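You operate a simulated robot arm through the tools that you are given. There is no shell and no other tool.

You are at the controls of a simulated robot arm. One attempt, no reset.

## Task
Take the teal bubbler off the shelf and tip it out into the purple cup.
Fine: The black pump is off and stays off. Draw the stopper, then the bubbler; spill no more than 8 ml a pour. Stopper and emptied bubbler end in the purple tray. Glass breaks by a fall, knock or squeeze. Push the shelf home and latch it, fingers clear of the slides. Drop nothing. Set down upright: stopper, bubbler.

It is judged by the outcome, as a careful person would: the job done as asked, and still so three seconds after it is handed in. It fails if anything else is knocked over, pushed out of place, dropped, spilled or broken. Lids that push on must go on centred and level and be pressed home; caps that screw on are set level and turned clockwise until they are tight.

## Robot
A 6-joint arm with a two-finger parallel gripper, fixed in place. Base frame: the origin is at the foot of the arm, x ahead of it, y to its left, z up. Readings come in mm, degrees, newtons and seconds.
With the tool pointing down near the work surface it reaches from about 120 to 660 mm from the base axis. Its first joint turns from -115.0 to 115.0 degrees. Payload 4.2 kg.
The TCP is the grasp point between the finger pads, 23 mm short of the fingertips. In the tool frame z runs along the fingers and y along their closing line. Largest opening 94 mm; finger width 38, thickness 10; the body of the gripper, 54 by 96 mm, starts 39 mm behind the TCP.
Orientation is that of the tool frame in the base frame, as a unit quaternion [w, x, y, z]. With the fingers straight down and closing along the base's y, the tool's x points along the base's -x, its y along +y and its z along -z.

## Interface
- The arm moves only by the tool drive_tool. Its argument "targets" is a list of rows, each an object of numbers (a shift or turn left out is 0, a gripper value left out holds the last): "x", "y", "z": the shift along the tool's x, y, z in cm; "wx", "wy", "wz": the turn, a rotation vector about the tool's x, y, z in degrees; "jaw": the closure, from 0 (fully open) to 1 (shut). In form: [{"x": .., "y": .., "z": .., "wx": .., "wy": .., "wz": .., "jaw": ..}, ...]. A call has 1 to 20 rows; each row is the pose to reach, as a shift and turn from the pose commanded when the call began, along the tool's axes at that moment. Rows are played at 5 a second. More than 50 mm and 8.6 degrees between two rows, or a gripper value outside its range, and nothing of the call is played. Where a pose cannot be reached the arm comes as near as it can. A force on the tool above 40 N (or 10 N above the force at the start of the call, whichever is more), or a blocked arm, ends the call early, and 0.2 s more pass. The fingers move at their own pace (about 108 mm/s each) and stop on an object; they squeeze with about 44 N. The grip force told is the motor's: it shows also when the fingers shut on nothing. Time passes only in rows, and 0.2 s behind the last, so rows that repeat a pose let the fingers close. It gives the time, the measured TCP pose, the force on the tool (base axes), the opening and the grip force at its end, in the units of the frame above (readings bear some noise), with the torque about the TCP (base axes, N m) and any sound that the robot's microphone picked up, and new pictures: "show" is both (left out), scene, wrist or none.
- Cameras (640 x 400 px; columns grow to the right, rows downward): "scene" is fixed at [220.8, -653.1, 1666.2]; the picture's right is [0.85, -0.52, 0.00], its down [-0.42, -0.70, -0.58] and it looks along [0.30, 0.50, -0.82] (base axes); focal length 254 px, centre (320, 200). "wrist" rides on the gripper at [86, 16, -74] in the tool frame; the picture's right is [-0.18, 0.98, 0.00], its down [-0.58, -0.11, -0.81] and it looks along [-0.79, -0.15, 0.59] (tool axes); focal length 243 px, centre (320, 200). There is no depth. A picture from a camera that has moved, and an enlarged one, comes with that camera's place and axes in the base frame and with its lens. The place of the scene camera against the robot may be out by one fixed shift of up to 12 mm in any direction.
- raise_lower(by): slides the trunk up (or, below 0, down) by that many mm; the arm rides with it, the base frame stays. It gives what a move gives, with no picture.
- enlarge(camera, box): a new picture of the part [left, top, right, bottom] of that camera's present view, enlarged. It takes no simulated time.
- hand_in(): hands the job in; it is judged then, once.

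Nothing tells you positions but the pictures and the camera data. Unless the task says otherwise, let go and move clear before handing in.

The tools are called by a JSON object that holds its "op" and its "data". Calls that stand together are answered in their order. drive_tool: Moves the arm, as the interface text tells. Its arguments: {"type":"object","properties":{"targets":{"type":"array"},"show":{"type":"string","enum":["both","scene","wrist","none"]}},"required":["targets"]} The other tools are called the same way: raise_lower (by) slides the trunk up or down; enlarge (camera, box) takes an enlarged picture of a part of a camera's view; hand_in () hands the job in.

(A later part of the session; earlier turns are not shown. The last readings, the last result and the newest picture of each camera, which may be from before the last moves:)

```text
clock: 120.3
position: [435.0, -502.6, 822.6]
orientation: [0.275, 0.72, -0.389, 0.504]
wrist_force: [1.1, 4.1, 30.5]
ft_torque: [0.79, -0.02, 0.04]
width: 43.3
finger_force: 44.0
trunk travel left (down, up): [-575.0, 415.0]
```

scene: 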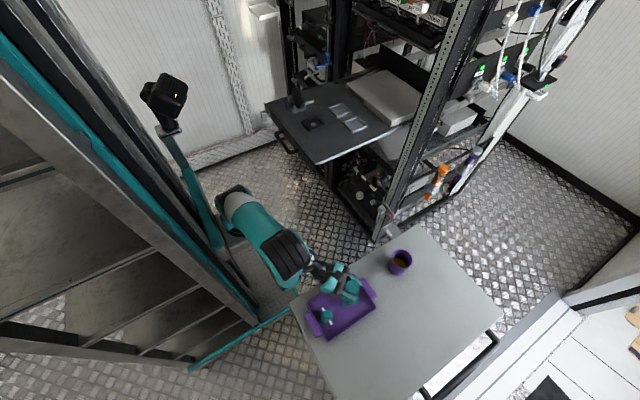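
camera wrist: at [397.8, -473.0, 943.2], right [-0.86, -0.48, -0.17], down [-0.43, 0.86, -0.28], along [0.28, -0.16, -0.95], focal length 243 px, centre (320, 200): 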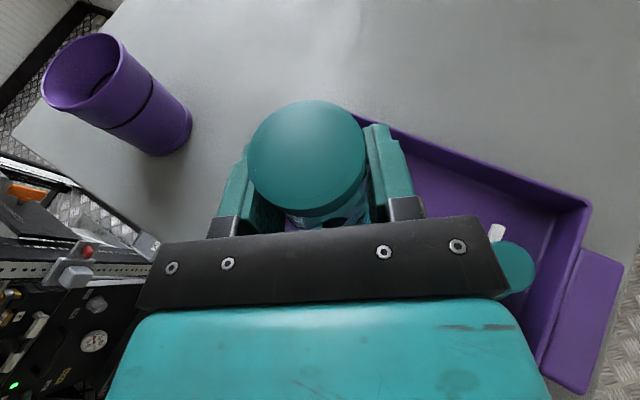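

Contact came at TCP z ≈ 823, and the second set of steps pressed to 30 N. I'll back off right away to a light touch.

{"op": "drive_tool", "data": {"targets": [{"x": 0.19, "z": -0.068}, {"x": 0.33, "z": -0.12}, {"x": 0.33, "z": -0.12}], "show": "wrist"}}

{"op": "enlarge", "data": {"camera": "scene", "box": [310, 250, 390, 330]}}

```text
clock: 121.1
position: [434.9, -501.6, 821.7]
orientation: [0.277, 0.721, -0.389, 0.503]
wrist_force: [-1.3, -1.4, 3.6]
ft_torque: [0.01, -0.11, -0.01]
width: 43.3
finger_force: 43.8
trunk travel left (down, up): [-575.0, 415.0]
camera wrist: at [399.8, -477.8, 929.3], right [-0.86, -0.48, -0.17], down [-0.43, 0.86, -0.27], along [0.27, -0.16, -0.95], focal length 243 px, centre (320, 200)
```

wrist: 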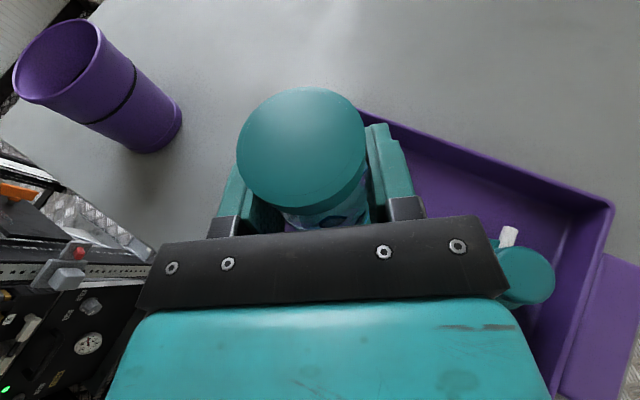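

```text
5.00 times, centred on (350, 290) of scene
camera zoom: at [220.8, -653.1, 1666.2], right [0.85, -0.52, 0.0], down [-0.42, -0.7, -0.58], along [0.3, 0.5, -0.82], focal length 1272 px, centre (170, -250)
```

zoom: 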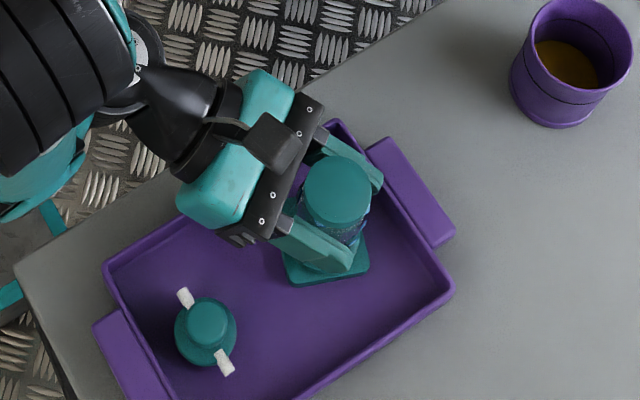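

{"op": "drive_tool", "data": {"targets": [{"x": 0.03, "z": -0.01}, {"x": 0.03, "z": -0.01}], "show": "none"}}

```text
clock: 121.7
position: [434.2, -502.0, 824.1]
orientation: [0.276, 0.721, -0.388, 0.504]
wrist_force: [0.4, -0.2, -1.4]
ft_torque: [0.0, 0.0, 0.01]
width: 43.3
finger_force: 44.2
trunk travel left (down, up): [-575.0, 415.0]
```

{"op": "drive_tool", "data": {"targets": [{"x": -0.02, "z": 0.007}, {"x": -0.02, "z": 0.007}], "show": "none"}}

```text
clock: 122.3
position: [436.1, -502.2, 822.2]
orientation: [0.276, 0.72, -0.389, 0.504]
wrist_force: [0.0, -0.2, -0.3]
ft_torque: [-0.01, 0.03, 0.0]
width: 43.4
finger_force: 44.1
trunk travel left (down, up): [-575.0, 415.0]
```

Just touching down. Now I'll release gradually.

{"op": "drive_tool", "data": {"targets": [{"jaw": 0.547}, {"jaw": 0.541}, {"jaw": 0.536}, {"jaw": 0.531}, {"jaw": 0.527}, {"jaw": 0.523}, {"jaw": 0.519}, {"jaw": 0.514}, {"jaw": 0.508}, {"jaw": 0.5}, {"jaw": 0.49}, {"jaw": 0.48}, {"jaw": 0.48}], "show": "wrist"}}

{"op": "enlarge", "data": {"camera": "wrist", "box": [200, 60, 420, 240]}}

{"op": "enlarge", "data": {"camera": "scene", "box": [310, 250, 390, 330]}}

```text
clock: 125.1
position: [436.1, -502.6, 824.2]
orientation: [0.276, 0.72, -0.389, 0.504]
wrist_force: [-0.9, -0.3, -0.1]
ft_torque: [-0.04, -0.01, 0.0]
width: 49.1
finger_force: 0.1
trunk travel left (down, up): [-575.0, 415.0]
camera wrist: at [400.1, -478.1, 930.2], right [-0.86, -0.48, -0.17], down [-0.43, 0.86, -0.27], along [0.28, -0.16, -0.95], focal length 243 px, centre (320, 200)
```

wrist: 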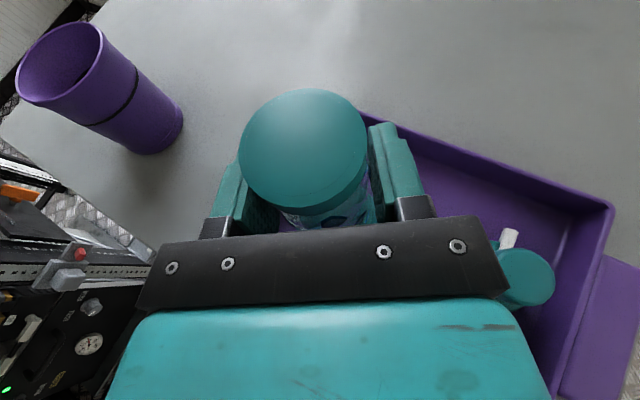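

```text
2.22 times, centred on (310, 150) of wrist
camera zoom: at [400.1, -478.1, 930.2], right [-0.86, -0.48, -0.17], down [-0.43, 0.86, -0.27], along [0.28, -0.16, -0.95], focal length 539 px, centre (342, 311)
```

zoom: 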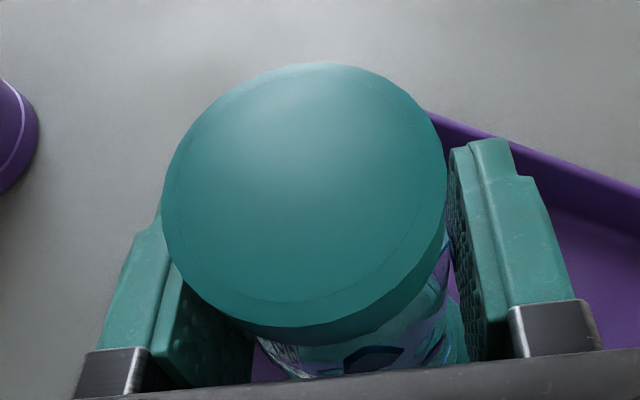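

```text
5.00 times, centred on (350, 290) of scene
camera zoom: at [220.8, -653.1, 1666.2], right [0.85, -0.52, 0.0], down [-0.42, -0.7, -0.58], along [0.3, 0.5, -0.82], focal length 1272 px, centre (170, -250)
```

zoom: 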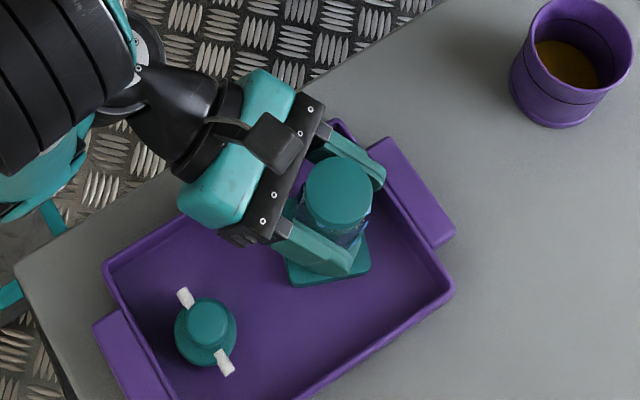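

The bubbler stands upright in the tray, released. I'll open further and rise straight up with the trunk.

{"op": "drive_tool", "data": {"targets": [{"jaw": 0.44}, {"jaw": 0.38}, {"jaw": 0.3}, {"jaw": 0.25}, {"jaw": 0.25}], "show": "none"}}

{"op": "raise_lower", "data": {"by": 160}}

{"op": "drive_tool", "data": {"targets": [{"x": 0}]}}

{"op": "enlarge", "data": {"camera": "scene", "box": [290, 230, 430, 340]}}

```text
clock: 126.3
position: [434.9, -503.3, 824.1]
orientation: [0.275, 0.72, -0.388, 0.505]
wrist_force: [0.5, 0.1, 0.0]
ft_torque: [-0.01, 0.01, 0.01]
width: 70.7
finger_force: 0.1
trunk travel left (down, up): [-575.0, 415.0]
```

```text
clock: 128.1
position: [435.0, -503.4, 983.5]
orientation: [0.277, 0.719, -0.388, 0.505]
wrist_force: [0.4, 0.4, 0.2]
ft_torque: [0.03, 0.05, 0.0]
width: 70.9
finger_force: 0.1
trunk travel left (down, up): [-735.0, 255.0]
```

```text
clock: 128.5
position: [436.1, -502.9, 983.2]
orientation: [0.276, 0.72, -0.388, 0.505]
wrist_force: [0.6, -0.5, -0.1]
ft_torque: [0.03, 0.01, 0.02]
width: 70.5
finger_force: 0.0
trunk travel left (down, up): [-735.0, 255.0]
camera wrist: at [400.1, -478.2, 1090.1], right [-0.86, -0.48, -0.17], down [-0.43, 0.86, -0.27], along [0.28, -0.16, -0.95], focal length 243 px, centre (320, 200)
```

scene: 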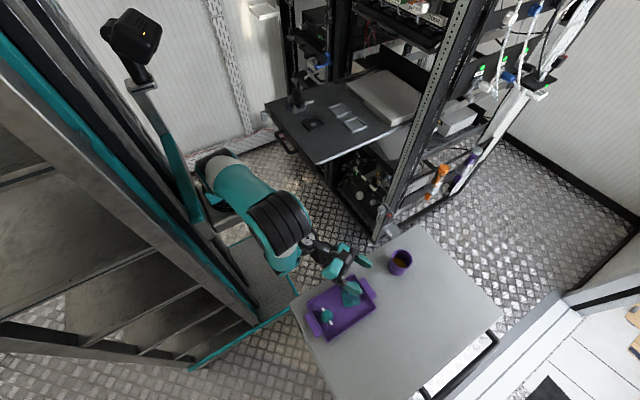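
wrist: 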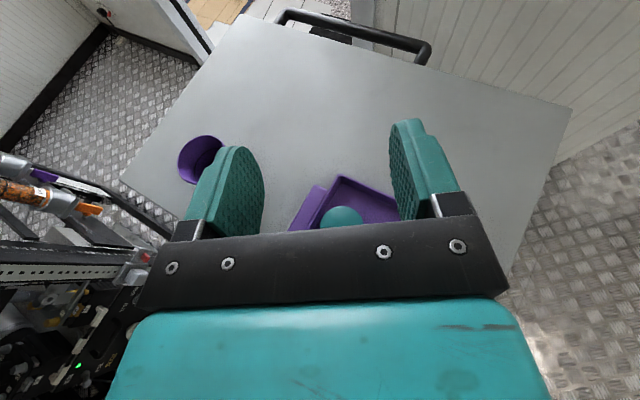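

```text
3.64 times, centred on (360, 285) of scene
camera zoom: at [220.8, -653.1, 1666.2], right [0.85, -0.52, 0.0], down [-0.42, -0.7, -0.58], along [0.3, 0.5, -0.82], focal length 925 px, centre (174, -109)
```

zoom: 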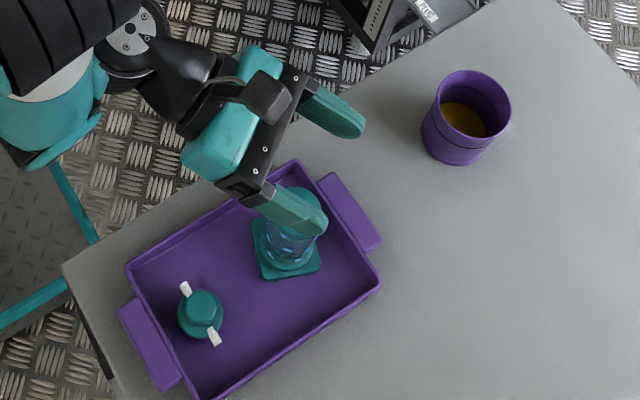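

Stopper and bubbler both stand in the tray, and the cup holds the liquid. Next is the shelf, so I'll study its handle, the latch at its left front corner, and similar latches on the rack.

{"op": "enlarge", "data": {"camera": "scene", "box": [258, 92, 298, 122]}}

{"op": "enlarge", "data": {"camera": "scene", "box": [255, 90, 335, 170]}}

{"op": "enlarge", "data": {"camera": "scene", "box": [280, 20, 350, 100]}}

{"op": "enlarge", "data": {"camera": "scene", "box": [370, 190, 430, 240]}}

{"op": "enlarge", "data": {"camera": "scene", "box": [320, 130, 420, 230]}}

```text
13.33 times, centred on (278, 107) of scene
camera zoom: at [220.8, -653.1, 1666.2], right [0.85, -0.52, 0.0], down [-0.42, -0.7, -0.58], along [0.3, 0.5, -0.82], focal length 3392 px, centre (880, 1440)
```

zoom: 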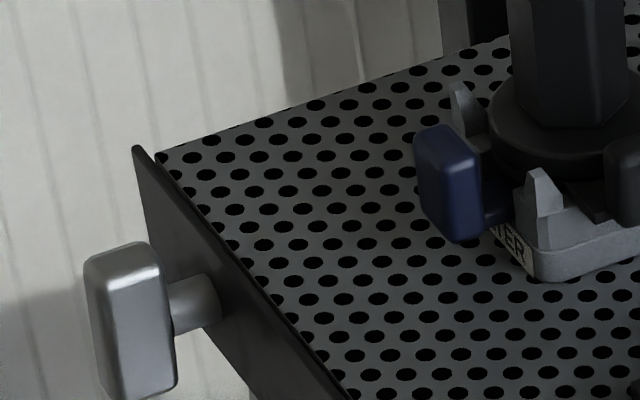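

```text
5.00 times, centred on (295, 130) of scene
camera zoom: at [220.8, -653.1, 1666.2], right [0.85, -0.52, 0.0], down [-0.42, -0.7, -0.58], along [0.3, 0.5, -0.82], focal length 1272 px, centre (445, 550)
```

zoom: 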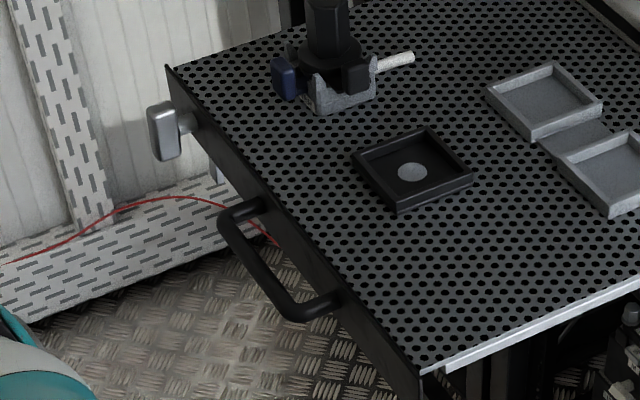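

```text
5.00 times, centred on (315, 60) of scene
camera zoom: at [220.8, -653.1, 1666.2], right [0.85, -0.52, 0.0], down [-0.42, -0.7, -0.58], along [0.3, 0.5, -0.82], focal length 1272 px, centre (345, 900)
```

zoom: 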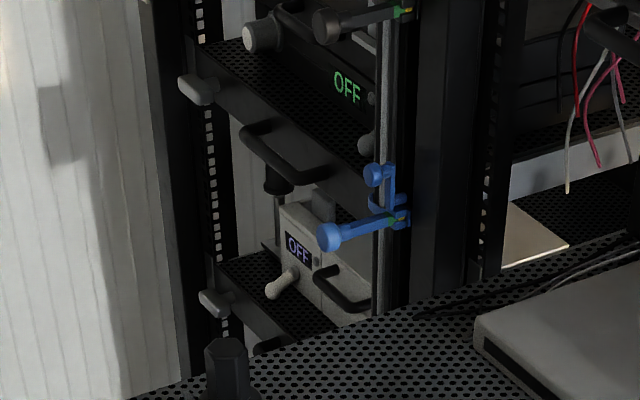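

```text
8.00 times, centred on (400, 215) of scene
camera zoom: at [220.8, -653.1, 1666.2], right [0.85, -0.52, 0.0], down [-0.42, -0.7, -0.58], along [0.3, 0.5, -0.82], focal length 2035 px, centre (-320, 80)
```

zoom: 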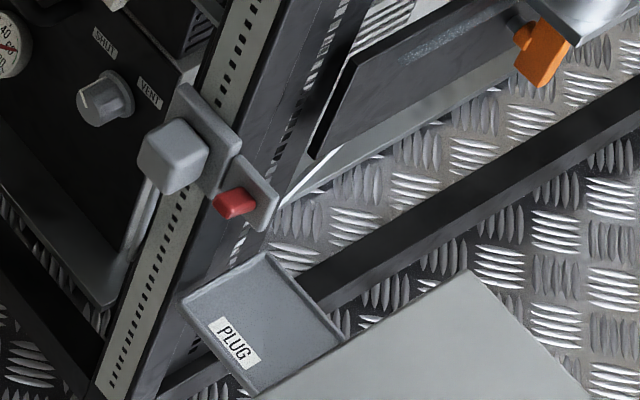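

```text
4.00 times, centred on (370, 180) of scene
camera zoom: at [220.8, -653.1, 1666.2], right [0.85, -0.52, 0.0], down [-0.42, -0.7, -0.58], along [0.3, 0.5, -0.82], focal length 1018 px, centre (120, 280)
```

zoom: 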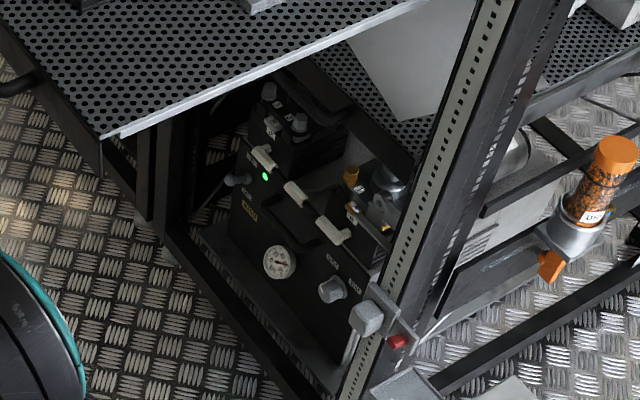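

On the closed shelves of the rack the latch paddles lie horizontal, while ours is vertical, so latching means pushing the shelf fully in and then turning the paddle a quarter turn. I'll push on the front panel just left of the handle, with the tool nose-down at 45°. First I'll raise the trunk and return the hand to tool-down.

{"op": "raise_lower", "data": {"by": 200}}

{"op": "drive_tool", "data": {"targets": [{"wy": -7, "jaw": 0.5}, {"wy": -14, "jaw": 1}, {"wy": -21}, {"wy": -28}, {"wy": -35}, {"wy": -42}, {"wy": -49}, {"wy": -56}, {"wy": -63}, {"wy": -70}]}}

```text
clock: 130.7
position: [435.7, -503.3, 1181.7]
orientation: [0.276, 0.72, -0.389, 0.504]
wrist_force: [0.4, -0.9, 0.2]
ft_torque: [0.01, -0.01, -0.01]
width: 70.5
finger_force: 0.2
trunk travel left (down, up): [-935.0, 55.0]
```

```text
clock: 132.9
position: [427.9, -507.7, 1183.1]
orientation: [0.004, 0.88, -0.474, -0.002]
wrist_force: [0.9, 0.3, -0.4]
ft_torque: [-0.01, 0.01, -0.01]
width: 0.2
finger_force: 42.2
out of reach, approached as far as the arm can: row 1, 8, 9, 10
trunk travel left (down, up): [-935.0, 55.0]
camera wrist: at [462.1, -589.2, 1258.9], right [-0.92, -0.39, 0.01], down [-0.22, 0.55, 0.81], along [-0.32, 0.74, -0.59], focal length 243 px, centre (320, 200)
```

scene: 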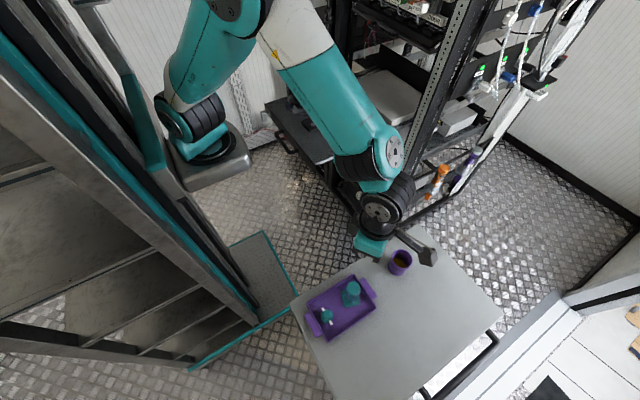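
wrist: 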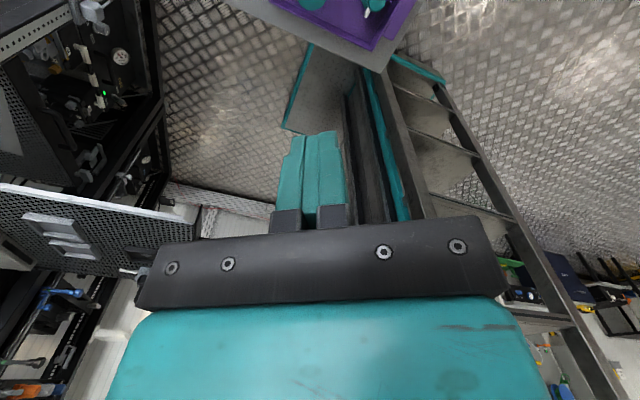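

Tool-down is reached with the fingers closed. Now I'll carry the hand around in an arc above everything toward the front left of the shelf, rolling as I go.

{"op": "drive_tool", "data": {"targets": [{"x": -0.46, "y": -2.88, "wz": -7}, {"x": -0.93, "y": -5.76, "wz": -14}, {"x": -1.39, "y": -8.64, "wz": -21}, {"x": -1.86, "y": -11.5, "wz": -28}, {"x": -2.32, "y": -14.4, "wz": -35}, {"x": -2.79, "y": -17.3, "wz": -42}, {"x": -3.25, "y": -20.2, "wz": -49}, {"x": -3.72, "y": -23.0, "wz": -57}], "show": "scene"}}

```text
clock: 134.7
position: [601.8, -349.9, 1181.8]
orientation: [0.003, 1.0, 0.001, -0.002]
wrist_force: [-0.1, -0.7, 0.0]
ft_torque: [0.05, 0.0, -0.02]
width: 0.0
finger_force: 42.2
trunk travel left (down, up): [-935.0, 55.0]
```

scene: 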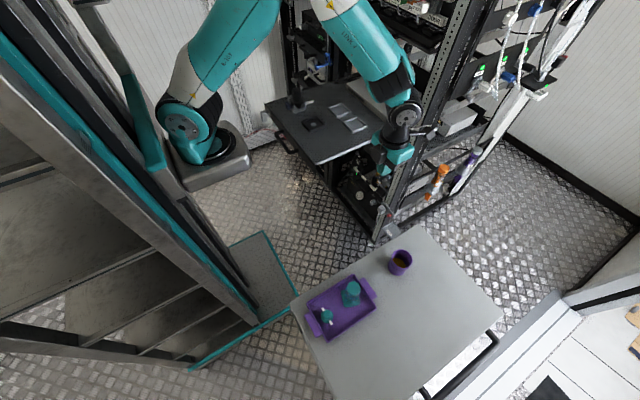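

{"op": "drive_tool", "data": {"targets": [{"x": 0.85, "y": -2.88, "wz": -7.5}, {"x": 1.7, "y": -5.75, "wz": -15}, {"x": 2.55, "y": -8.63, "wz": -22.5}, {"x": 3.4, "y": -11.5, "wz": -30}, {"x": 4.25, "y": -14.4, "wz": -37.5}, {"x": 5.1, "y": -17.3, "wz": -45}, {"x": 5.95, "y": -20.1, "wz": -52.5}, {"x": 6.8, "y": -23.0, "wz": -60}], "show": "none"}}

```text
clock: 136.5
position: [664.6, -119.7, 1181.4]
orientation: [0.002, 0.865, 0.501, -0.003]
wrist_force: [0.2, -0.1, -0.2]
ft_torque: [0.01, -0.03, -0.02]
width: 0.0
finger_force: 42.4
trunk travel left (down, up): [-935.0, 55.0]
```

{"op": "drive_tool", "data": {"targets": [{"x": 2.6, "y": -1.49, "wz": -7.5}, {"x": 5.2, "y": -2.98, "wz": -15}, {"x": 7.8, "y": -4.47, "wz": -22.5}, {"x": 10.4, "y": -5.97, "wz": -30}, {"x": 13.0, "y": -7.46, "wz": -37.5}, {"x": 15.6, "y": -8.95, "wz": -45}, {"x": 18.2, "y": -10.4, "wz": -52.5}, {"x": 20.8, "y": -11.93, "wz": -60}], "show": "scene"}}

```text
clock: 138.3
position: [666.4, 118.3, 1177.3]
orientation: [0.001, 0.499, 0.867, -0.003]
wrist_force: [0.5, 0.1, 0.9]
ft_torque: [0.01, 0.02, 0.01]
width: 0.1
finger_force: 42.5
trunk travel left (down, up): [-935.0, 55.0]
```

scene: 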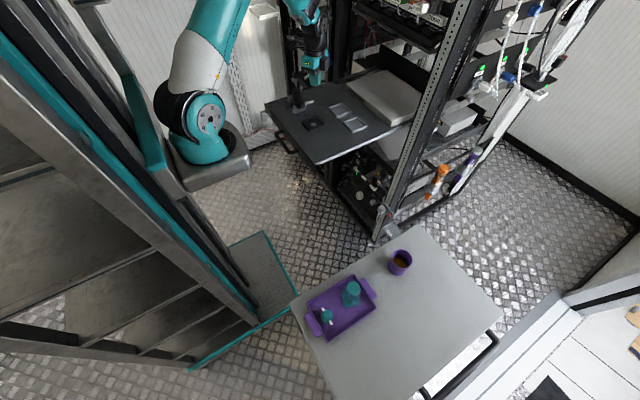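

{"op": "drive_tool", "data": {"targets": [{"x": 2.96, "y": 0.19, "z": -0.3, "wz": -7.5}, {"x": 5.92, "y": 0.37, "z": -0.5, "wz": -15}, {"x": 8.88, "y": 0.56, "z": -0.5, "wz": -22.5}, {"x": 11.8, "y": 0.75, "z": -0.5, "wz": -30}, {"x": 14.8, "y": 0.93, "z": -0.5, "wz": -37.5}, {"x": 17.75, "y": 1.12, "z": -0.5, "wz": -45}, {"x": 20.7, "y": 1.3, "z": -0.5, "wz": -52.5}, {"x": 23.67, "y": 1.49, "z": -0.5, "wz": -60}]}}

{"op": "enlarge", "data": {"camera": "wrist", "box": [0, 0, 640, 230]}}

```text
clock: 140.1
position: [563.1, 332.0, 1184.2]
orientation: [-0.002, -0.002, 1.0, -0.002]
wrist_force: [0.8, -0.2, -0.2]
ft_torque: [-0.01, 0.03, 0.0]
width: 0.0
finger_force: 42.2
trunk travel left (down, up): [-935.0, 55.0]
camera wrist: at [477.8, 347.0, 1258.1], right [0.18, 0.98, -0.01], down [0.58, -0.1, 0.8], along [0.79, -0.15, -0.59], focal length 243 px, centre (320, 200)
```

scene: 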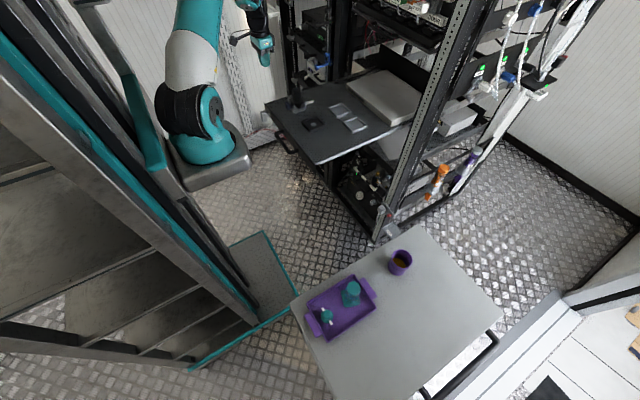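
wrist: 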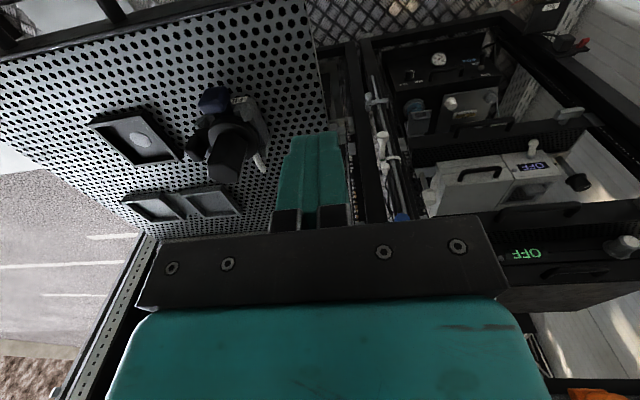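

```text
1.00 times, centred on (320, 115) of wrist (not enlarged: the box is as wide or as high as the picture)
camera zoom: at [477.8, 347.0, 1258.1], right [0.18, 0.98, -0.01], down [0.58, -0.1, 0.8], along [0.79, -0.15, -0.59], focal length 243 px, centre (320, 285)
```

zoom: 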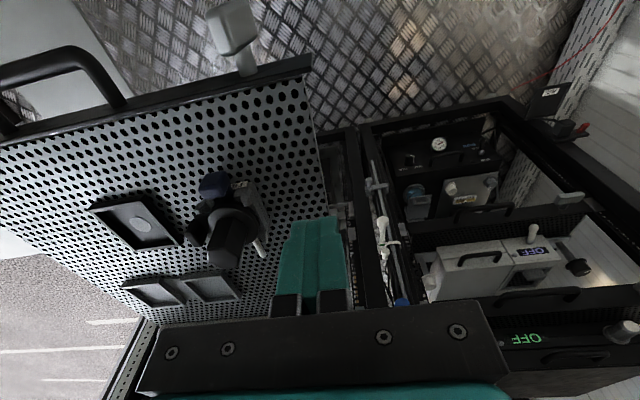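

I now have a clear view of the shelf front: the panel face is at x ≈ 520, the handle's left end at y ≈ 144, and the latch paddle at about (497, 273, 980). The matching closed shelf sits about 455 mm further in. I'll move out in front of the shelf, left of the paddle, and pitch to 45° nose-down.

{"op": "drive_tool", "data": {"targets": [{"x": 3.1, "y": 0.7}, {"x": 6.2, "y": 1.4}, {"x": 9.3, "y": 2.1}, {"x": 12.3, "y": 2.8}], "show": "none"}}

{"op": "drive_tool", "data": {"targets": [{"wy": -7.5}, {"wy": -15}, {"wy": -22.5}, {"wy": -30}, {"wy": -37.5}, {"wy": -45}]}}

```text
clock: 141.1
position: [442.0, 361.6, 1183.4]
orientation: [-0.001, 0.0, 1.0, -0.003]
wrist_force: [0.4, 0.0, -0.3]
ft_torque: [-0.01, 0.01, 0.03]
width: 0.1
finger_force: 42.4
trunk travel left (down, up): [-935.0, 55.0]
```

```text
clock: 142.7
position: [500.4, 326.5, 1182.5]
orientation: [0.381, 0.064, 0.922, -0.031]
wrist_force: [-0.3, -0.9, 0.6]
ft_torque: [-0.02, -0.03, 0.03]
width: 0.0
finger_force: 42.1
trunk travel left (down, up): [-935.0, 55.0]
stopped in row 6: the arm was blocked; the commanded pose is now the measured one
camera wrist: at [390.8, 356.3, 1174.0], right [0.27, 0.96, 0.12], down [-0.17, -0.08, 0.98], along [0.95, -0.28, 0.14], focal length 243 px, centre (320, 200)
```

scene: 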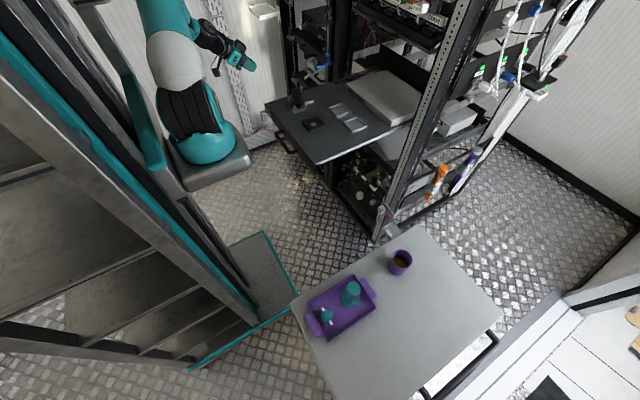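
wrist: 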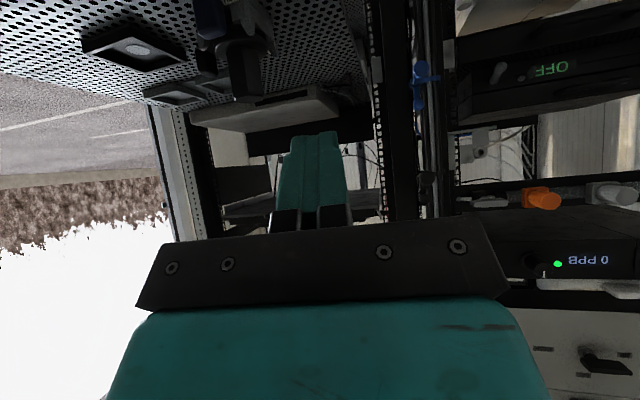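

The arm reported being blocked at the last step. I'll look at where it might be touching before doing anything else.

{"op": "enlarge", "data": {"camera": "scene", "box": [100, 0, 280, 190]}}

{"op": "enlarge", "data": {"camera": "scene", "box": [185, 0, 275, 90]}}

```text
2.11 times, centred on (190, 95) of scene
camera zoom: at [220.8, -653.1, 1666.2], right [0.85, -0.52, 0.0], down [-0.42, -0.7, -0.58], along [0.3, 0.5, -0.82], focal length 536 px, centre (594, 421)
```

zoom: 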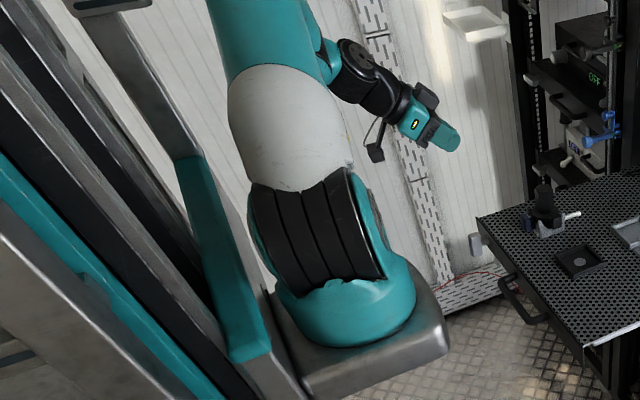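

```text
4.44 times, centred on (230, 45) of scene
camera zoom: at [220.8, -653.1, 1666.2], right [0.85, -0.52, 0.0], down [-0.42, -0.7, -0.58], along [0.3, 0.5, -0.82], focal length 1130 px, centre (720, 889)
```

zoom: 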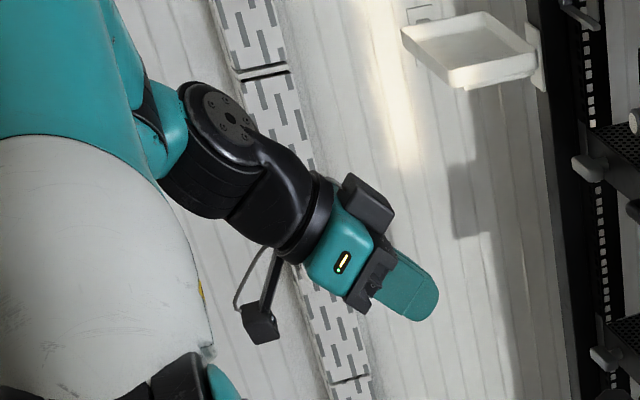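

The forearm is folded close against the upper arm here, so it was blocked by the arm itself, not by anything in the cell. I'll move away in +y to unfold, correcting the heading as I go.

{"op": "drive_tool", "data": {"targets": [{"x": 0.66, "y": 2.37, "z": -0.68, "wx": -1.2, "wz": -1.2}, {"x": 1.31, "y": 4.74, "z": -1.36, "wx": -2.4, "wz": -2.4}, {"x": 1.97, "y": 7.11, "z": -2.05, "wx": -3.5, "wz": -3.5}, {"x": 2.62, "y": 9.48, "z": -2.73, "wx": -4.7, "wz": -4.7}, {"x": 3.28, "y": 11.85, "z": -3.41, "wx": -5.9, "wz": -5.9}]}}

```text
clock: 143.9
position: [461.5, 451.4, 1178.8]
orientation: [0.381, -0.011, 0.924, -0.004]
wrist_force: [-0.5, -0.3, 0.7]
ft_torque: [0.04, 0.01, 0.0]
width: 0.1
finger_force: 42.5
trunk travel left (down, up): [-935.0, 55.0]
camera wrist: at [348.5, 464.1, 1170.6], right [0.11, 0.99, 0.12], down [-0.15, -0.1, 0.98], along [0.98, -0.13, 0.14], focal length 243 px, centre (320, 200)
```

scene: 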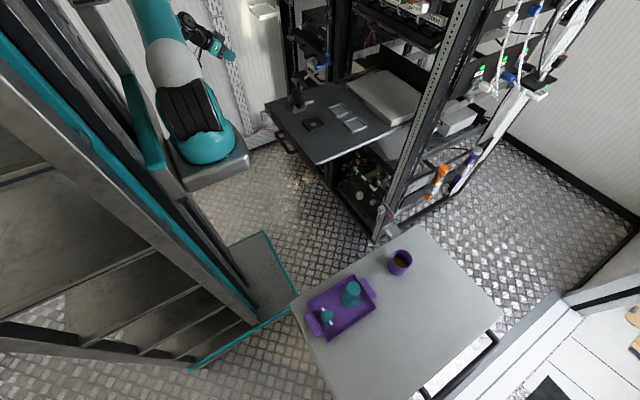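
wrist: 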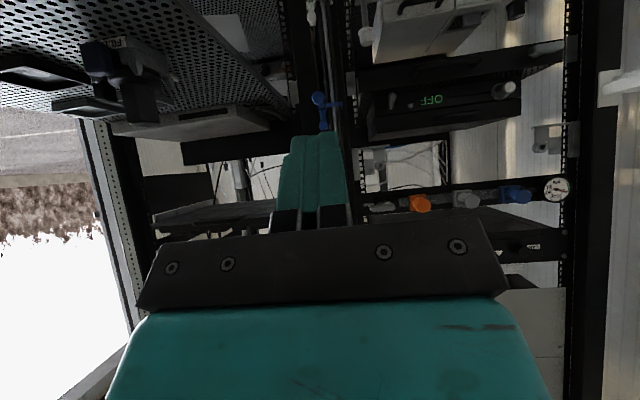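

{"op": "drive_tool", "data": {"targets": [{"x": 2.5, "z": 2.05}, {"x": 5.05, "z": 4.1}, {"x": 7.6, "z": 6.15}, {"x": 10.1, "z": 8.2}, {"x": 12.6, "z": 10.2}, {"x": 15.2, "z": 12.3}]}}

```text
clock: 145.3
position: [444.3, 449.8, 985.2]
orientation: [0.381, -0.01, 0.925, -0.001]
wrist_force: [-0.1, 0.7, -0.2]
ft_torque: [0.02, 0.01, 0.0]
width: 0.0
finger_force: 42.6
trunk travel left (down, up): [-935.0, 55.0]
camera wrist: at [331.1, 463.2, 977.2], right [0.12, 0.99, 0.12], down [-0.15, -0.1, 0.98], along [0.98, -0.13, 0.14], focal length 243 px, centre (320, 200)
```

scene: 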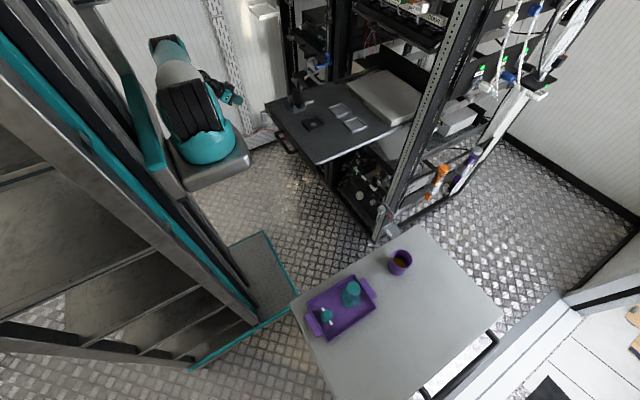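
wrist: 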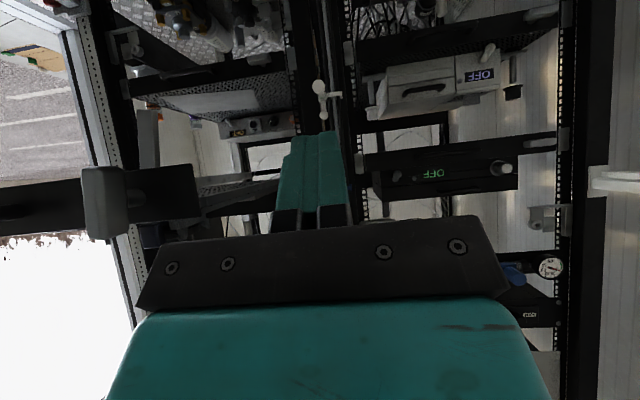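

The hand is now at z = 985 in front of and left of the shelf. The paddle is confirmed at (499, 273, 984) and the panel spans z 971–1008. I'll slide right to y ≈ 190, staying 20 mm in front of the paddle.

{"op": "drive_tool", "data": {"targets": [{"x": -0.2, "y": -3.0, "z": -0.5}, {"x": -0.2, "y": -6.0, "z": -0.7}, {"x": -0.2, "y": -9.0, "z": -0.7}, {"x": -0.2, "y": -12.0, "z": -0.7}]}}

```text
clock: 146.3
position: [443.4, 328.3, 994.7]
orientation: [0.381, -0.01, 0.925, -0.003]
wrist_force: [0.0, -0.5, -0.2]
ft_torque: [-0.02, -0.03, -0.01]
width: 0.0
finger_force: 42.4
trunk travel left (down, up): [-935.0, 55.0]
camera wrist: at [330.1, 340.6, 986.9], right [0.11, 0.99, 0.12], down [-0.15, -0.1, 0.98], along [0.98, -0.13, 0.14], focal length 243 px, centre (320, 200)
```

scene: 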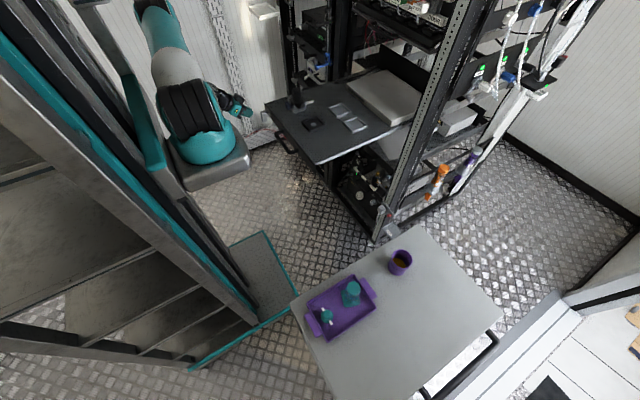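
wrist: 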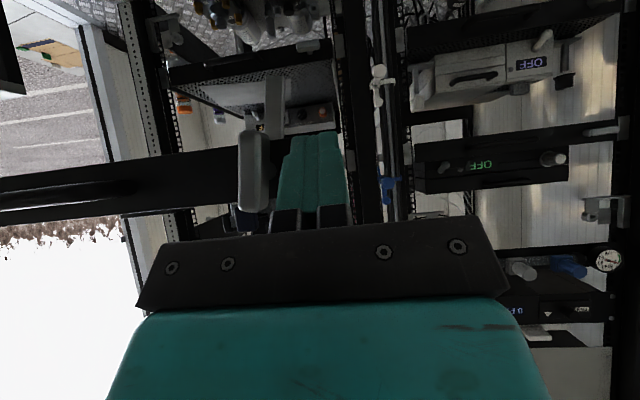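

Good close view of the latch and panel. I'll zoom in to see the paddle, the handle and the receiving post.

{"op": "enlarge", "data": {"camera": "wrist", "box": [120, 100, 360, 250]}}

{"op": "enlarge", "data": {"camera": "wrist", "box": [0, 60, 320, 260]}}

{"op": "enlarge", "data": {"camera": "wrist", "box": [400, 20, 640, 220]}}

```text
2.67 times, centred on (240, 175) of wrist
camera zoom: at [330.1, 340.6, 986.9], right [0.11, 0.99, 0.12], down [-0.15, -0.1, 0.98], along [0.98, -0.13, 0.14], focal length 647 px, centre (533, 267)
```

zoom: 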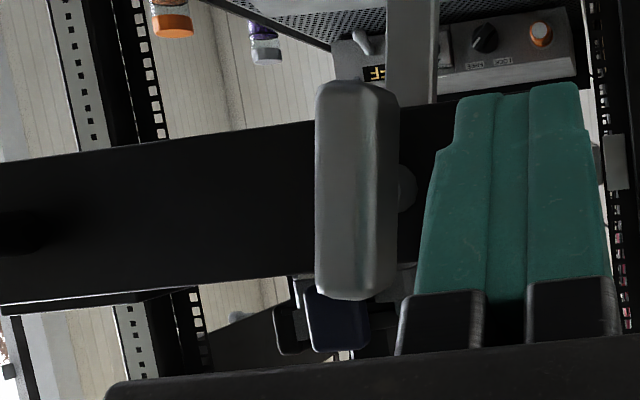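

```text
2.00 times, centred on (160, 160) of wrist
camera zoom: at [330.1, 340.6, 986.9], right [0.11, 0.99, 0.12], down [-0.15, -0.1, 0.98], along [0.98, -0.13, 0.14], focal length 485 px, centre (640, 280)
```

zoom: 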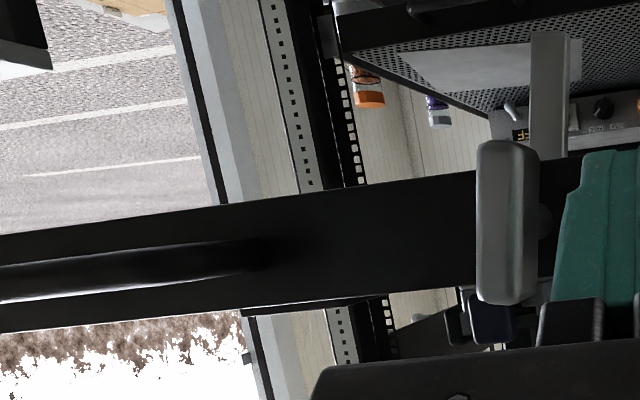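

```text
2.00 times, centred on (520, 120) of wrist
camera zoom: at [330.1, 340.6, 986.9], right [0.11, 0.99, 0.12], down [-0.15, -0.1, 0.98], along [0.98, -0.13, 0.14], focal length 485 px, centre (-80, 360)
```

zoom: 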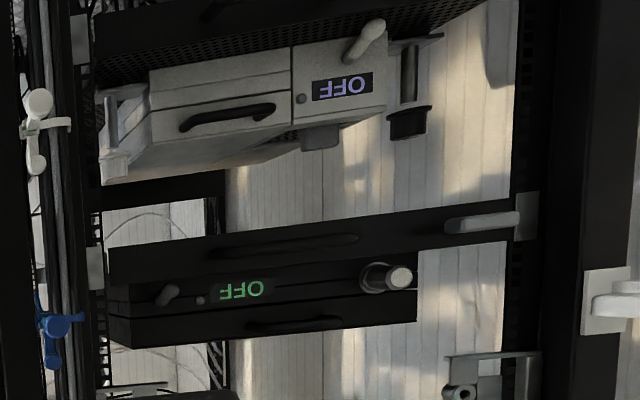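

On the neighbouring bay, closed shelves have their paddles horizontal, confirming the quarter turn. I'll slide on to y ≈ 190 for the push.

{"op": "drive_tool", "data": {"targets": [{"y": -2.8}, {"y": -5.6}, {"y": -8.4}, {"y": -11.2}, {"y": -13.8}]}}

{"op": "enlarge", "data": {"camera": "wrist", "box": [120, 60, 520, 260]}}

```text
clock: 147.5
position: [443.6, 192.7, 998.4]
orientation: [0.381, -0.01, 0.925, -0.002]
wrist_force: [0.3, 1.1, 0.8]
ft_torque: [0.01, 0.02, -0.01]
width: 0.1
finger_force: 42.2
trunk travel left (down, up): [-935.0, 55.0]
camera wrist: at [330.1, 205.5, 989.7], right [0.12, 0.99, 0.12], down [-0.15, -0.1, 0.98], along [0.98, -0.13, 0.14], focal length 243 px, centre (320, 200)
```

scene: 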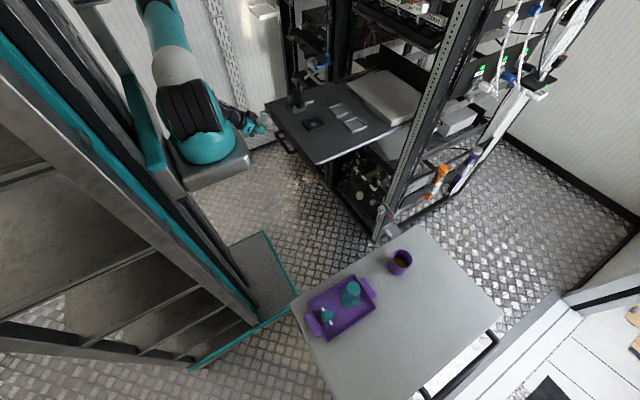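
wrist: 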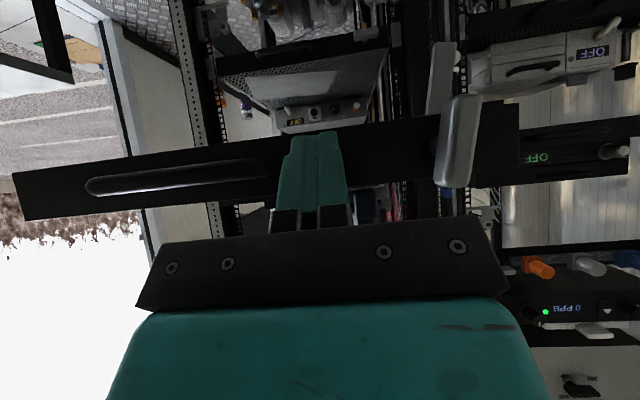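

```text
1.60 times, centred on (320, 160) of wrist
camera zoom: at [330.1, 205.5, 989.7], right [0.12, 0.99, 0.12], down [-0.15, -0.1, 0.98], along [0.98, -0.13, 0.14], focal length 388 px, centre (320, 264)
```

zoom: 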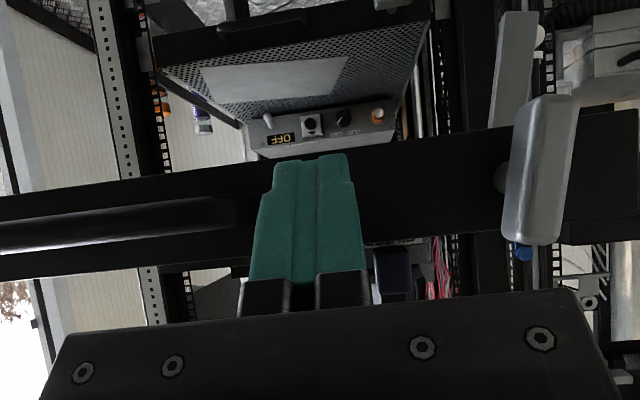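

Positioned between the handle and the paddle, facing the panel. I'll approach to just short of contact.

{"op": "drive_tool", "data": {"targets": [{"x": -0.7, "y": -0.02, "z": 1.2}, {"x": -1.55, "y": -0.05, "z": 2.3}, {"x": -2.43, "y": -0.07, "z": 3.39}], "show": "none"}}

{"op": "drive_tool", "data": {"targets": [{"x": -0.36, "z": 0.35}, {"x": -0.71, "z": 0.7}, {"x": -1.07, "z": 1.06}, {"x": -1.42, "z": 1.41}]}}

```text
clock: 148.3
position: [485.0, 191.8, 989.4]
orientation: [0.382, -0.01, 0.924, -0.003]
wrist_force: [-0.8, -0.3, 0.0]
ft_torque: [-0.01, 0.0, -0.01]
width: 0.0
finger_force: 42.1
trunk travel left (down, up): [-935.0, 55.0]
```

```text
clock: 149.3
position: [503.8, 189.3, 986.7]
orientation: [0.381, -0.009, 0.924, -0.004]
wrist_force: [-1.5, 0.3, 0.7]
ft_torque: [0.0, 0.01, 0.0]
width: 0.1
finger_force: 42.7
trunk travel left (down, up): [-935.0, 55.0]
camera wrist: at [391.1, 203.7, 979.7], right [0.12, 0.99, 0.12], down [-0.15, -0.1, 0.98], along [0.98, -0.13, 0.14], focal length 243 px, centre (320, 200)
```

scene: 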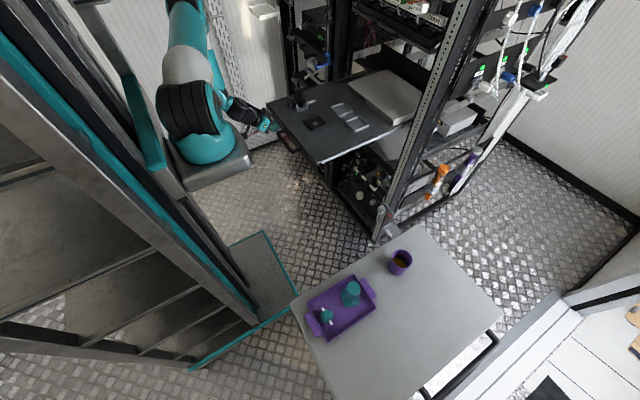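
wrist: 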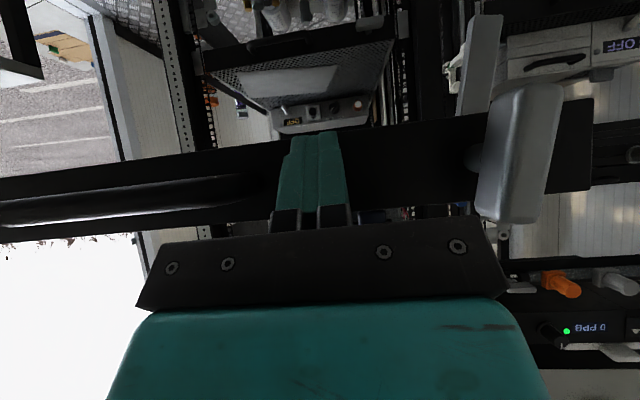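

{"op": "drive_tool", "data": {"targets": [{"x": -0.7, "z": 0.71}, {"x": -1.42, "z": 1.41}, {"x": -2.13, "z": 2.12}, {"x": -2.84, "z": 2.82}, {"x": -3.55, "z": 3.53}]}}

{"op": "enlarge", "data": {"camera": "scene", "box": [220, 70, 400, 180]}}

```text
clock: 150.5
position: [555.9, 191.3, 987.2]
orientation: [0.381, -0.009, 0.925, -0.003]
wrist_force: [-1.2, -0.7, 0.8]
ft_torque: [-0.02, 0.01, -0.01]
width: 0.0
finger_force: 42.4
trunk travel left (down, up): [-935.0, 55.0]
camera wrist: at [442.6, 204.4, 979.2], right [0.12, 0.99, 0.12], down [-0.15, -0.1, 0.98], along [0.98, -0.13, 0.14], focal length 243 px, centre (320, 200)
```

scene: 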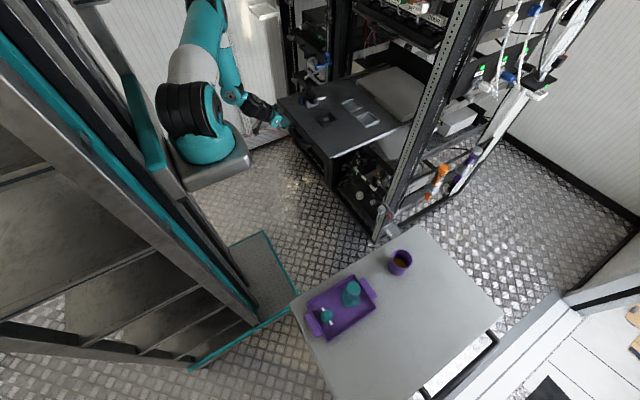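
wrist: 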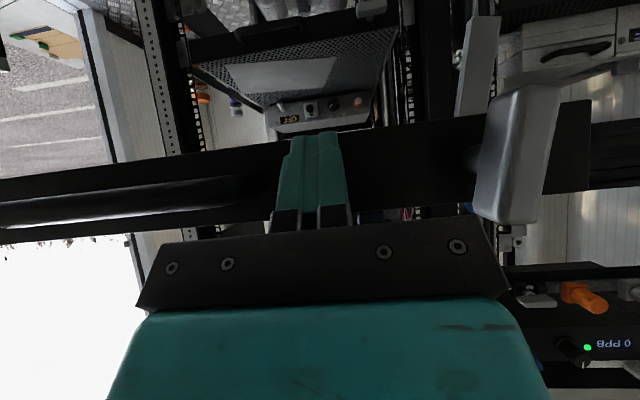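

```text
3.56 times, centred on (310, 125) of scene
camera zoom: at [220.8, -653.1, 1666.2], right [0.85, -0.52, 0.0], down [-0.42, -0.7, -0.58], along [0.3, 0.5, -0.82], focal length 904 px, centre (356, 467)
```

zoom: 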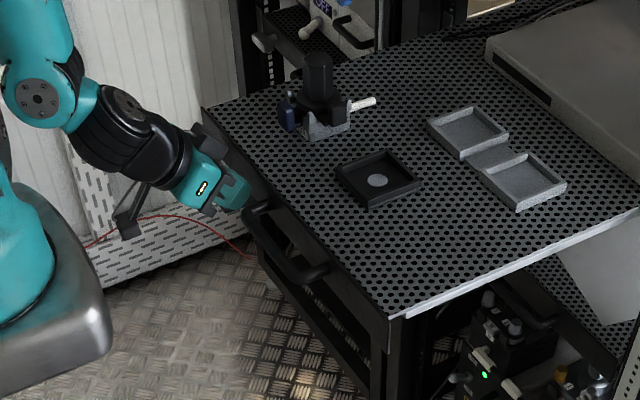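

The shelf glides in with only about 1 N of force. I'll keep pushing slowly and evenly.

{"op": "drive_tool", "data": {"targets": [{"x": -0.71, "y": -0.02, "z": 0.71}, {"x": -1.42, "y": -0.03, "z": 1.41}, {"x": -2.13, "y": -0.05, "z": 2.12}, {"x": -2.84, "y": -0.07, "z": 2.82}, {"x": -3.55, "y": -0.09, "z": 3.53}, {"x": -4.27, "y": -0.1, "z": 4.23}, {"x": -4.98, "y": -0.12, "z": 4.94}, {"x": -5.69, "y": -0.14, "z": 5.64}, {"x": -6.4, "y": -0.16, "z": 6.35}, {"x": -7.11, "y": -0.18, "z": 7.05}, {"x": -7.82, "y": -0.19, "z": 7.76}, {"x": -8.53, "y": -0.21, "z": 8.46}]}}

```text
clock: 153.1
position: [676.0, 189.3, 988.0]
orientation: [0.382, -0.01, 0.924, -0.003]
wrist_force: [-0.8, -0.5, -0.6]
ft_torque: [-0.04, -0.02, 0.0]
width: 0.1
finger_force: 42.1
trunk travel left (down, up): [-935.0, 55.0]
camera wrist: at [562.5, 202.8, 980.5], right [0.11, 0.99, 0.12], down [-0.16, -0.1, 0.98], along [0.98, -0.13, 0.14], focal length 243 px, centre (320, 200)
```

scene: 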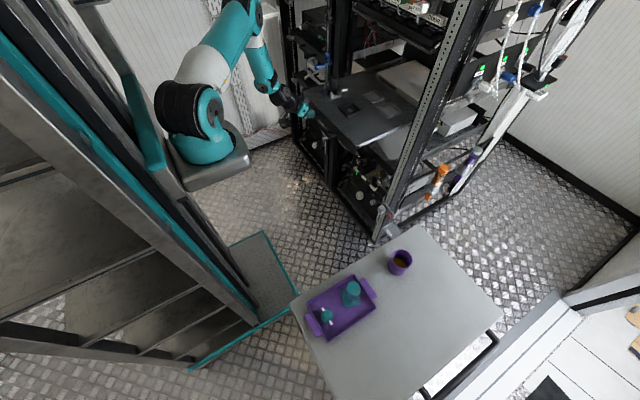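
wrist: 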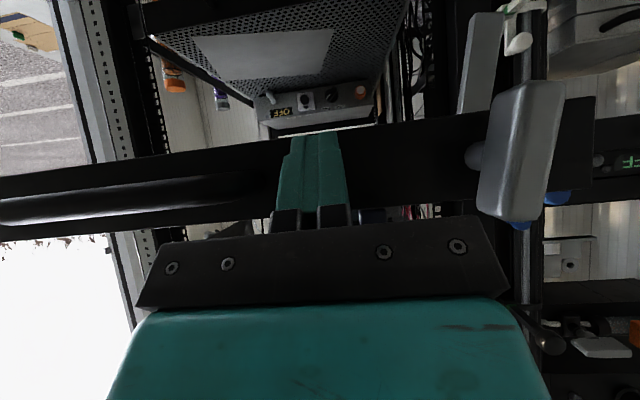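

{"op": "drive_tool", "data": {"targets": [{"x": -0.71, "y": -0.02, "z": 0.71}, {"x": -1.42, "y": -0.03, "z": 1.41}, {"x": -2.13, "y": -0.05, "z": 2.12}, {"x": -2.84, "y": -0.07, "z": 2.82}, {"x": -3.55, "y": -0.09, "z": 3.53}, {"x": -4.27, "y": -0.1, "z": 4.23}, {"x": -4.98, "y": -0.12, "z": 4.94}, {"x": -5.69, "y": -0.14, "z": 5.64}]}}

{"op": "enlarge", "data": {"camera": "scene", "box": [260, 30, 440, 160]}}

{"op": "enlarge", "data": {"camera": "wrist", "box": [320, 0, 640, 250]}}

```text
clock: 154.9
position: [757.1, 190.7, 988.7]
orientation: [0.381, -0.01, 0.924, -0.003]
wrist_force: [-0.2, 0.8, -1.7]
ft_torque: [0.04, 0.06, 0.09]
width: 0.4
finger_force: 42.5
trunk travel left (down, up): [-935.0, 55.0]
camera wrist: at [642.3, 203.7, 980.5], right [0.12, 0.99, 0.12], down [-0.15, -0.1, 0.98], along [0.98, -0.13, 0.14], focal length 243 px, centre (320, 200)
```

scene: 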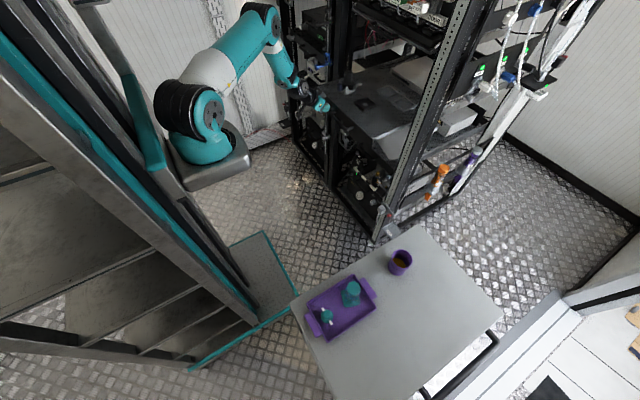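
wrist: 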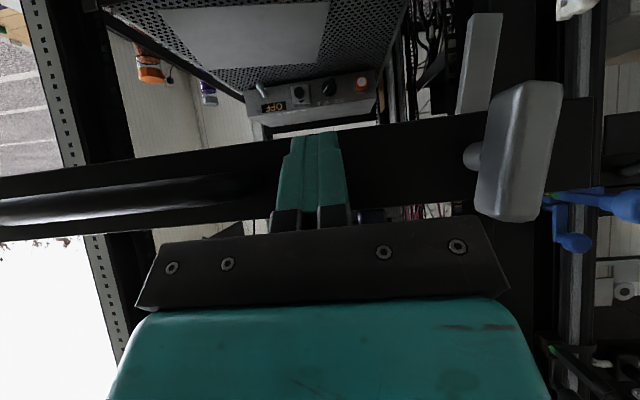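

```text
3.08 times, centred on (350, 95) of scene
camera zoom: at [220.8, -653.1, 1666.2], right [0.85, -0.52, 0.0], down [-0.42, -0.7, -0.58], along [0.3, 0.5, -0.82], focal length 783 px, centre (228, 523)
```

zoom: 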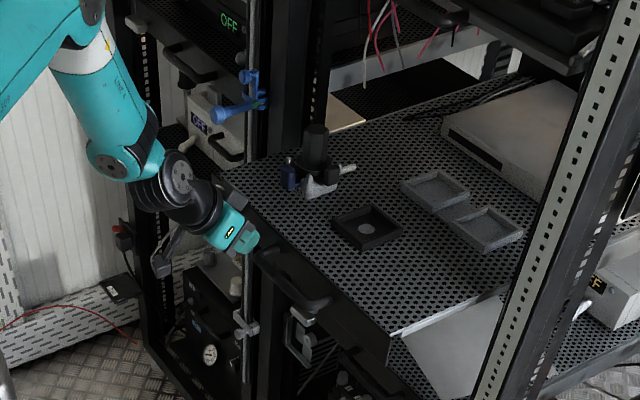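

```text
1.60 times, centred on (480, 125) of wrist
camera zoom: at [642.3, 203.7, 980.5], right [0.12, 0.99, 0.12], down [-0.15, -0.1, 0.98], along [0.98, -0.13, 0.14], focal length 388 px, centre (64, 320)
```

zoom: 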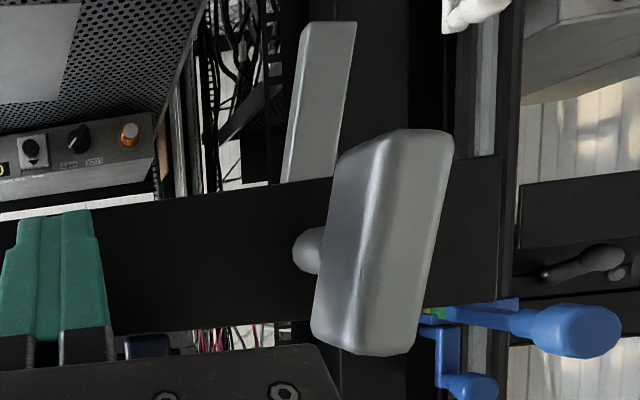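

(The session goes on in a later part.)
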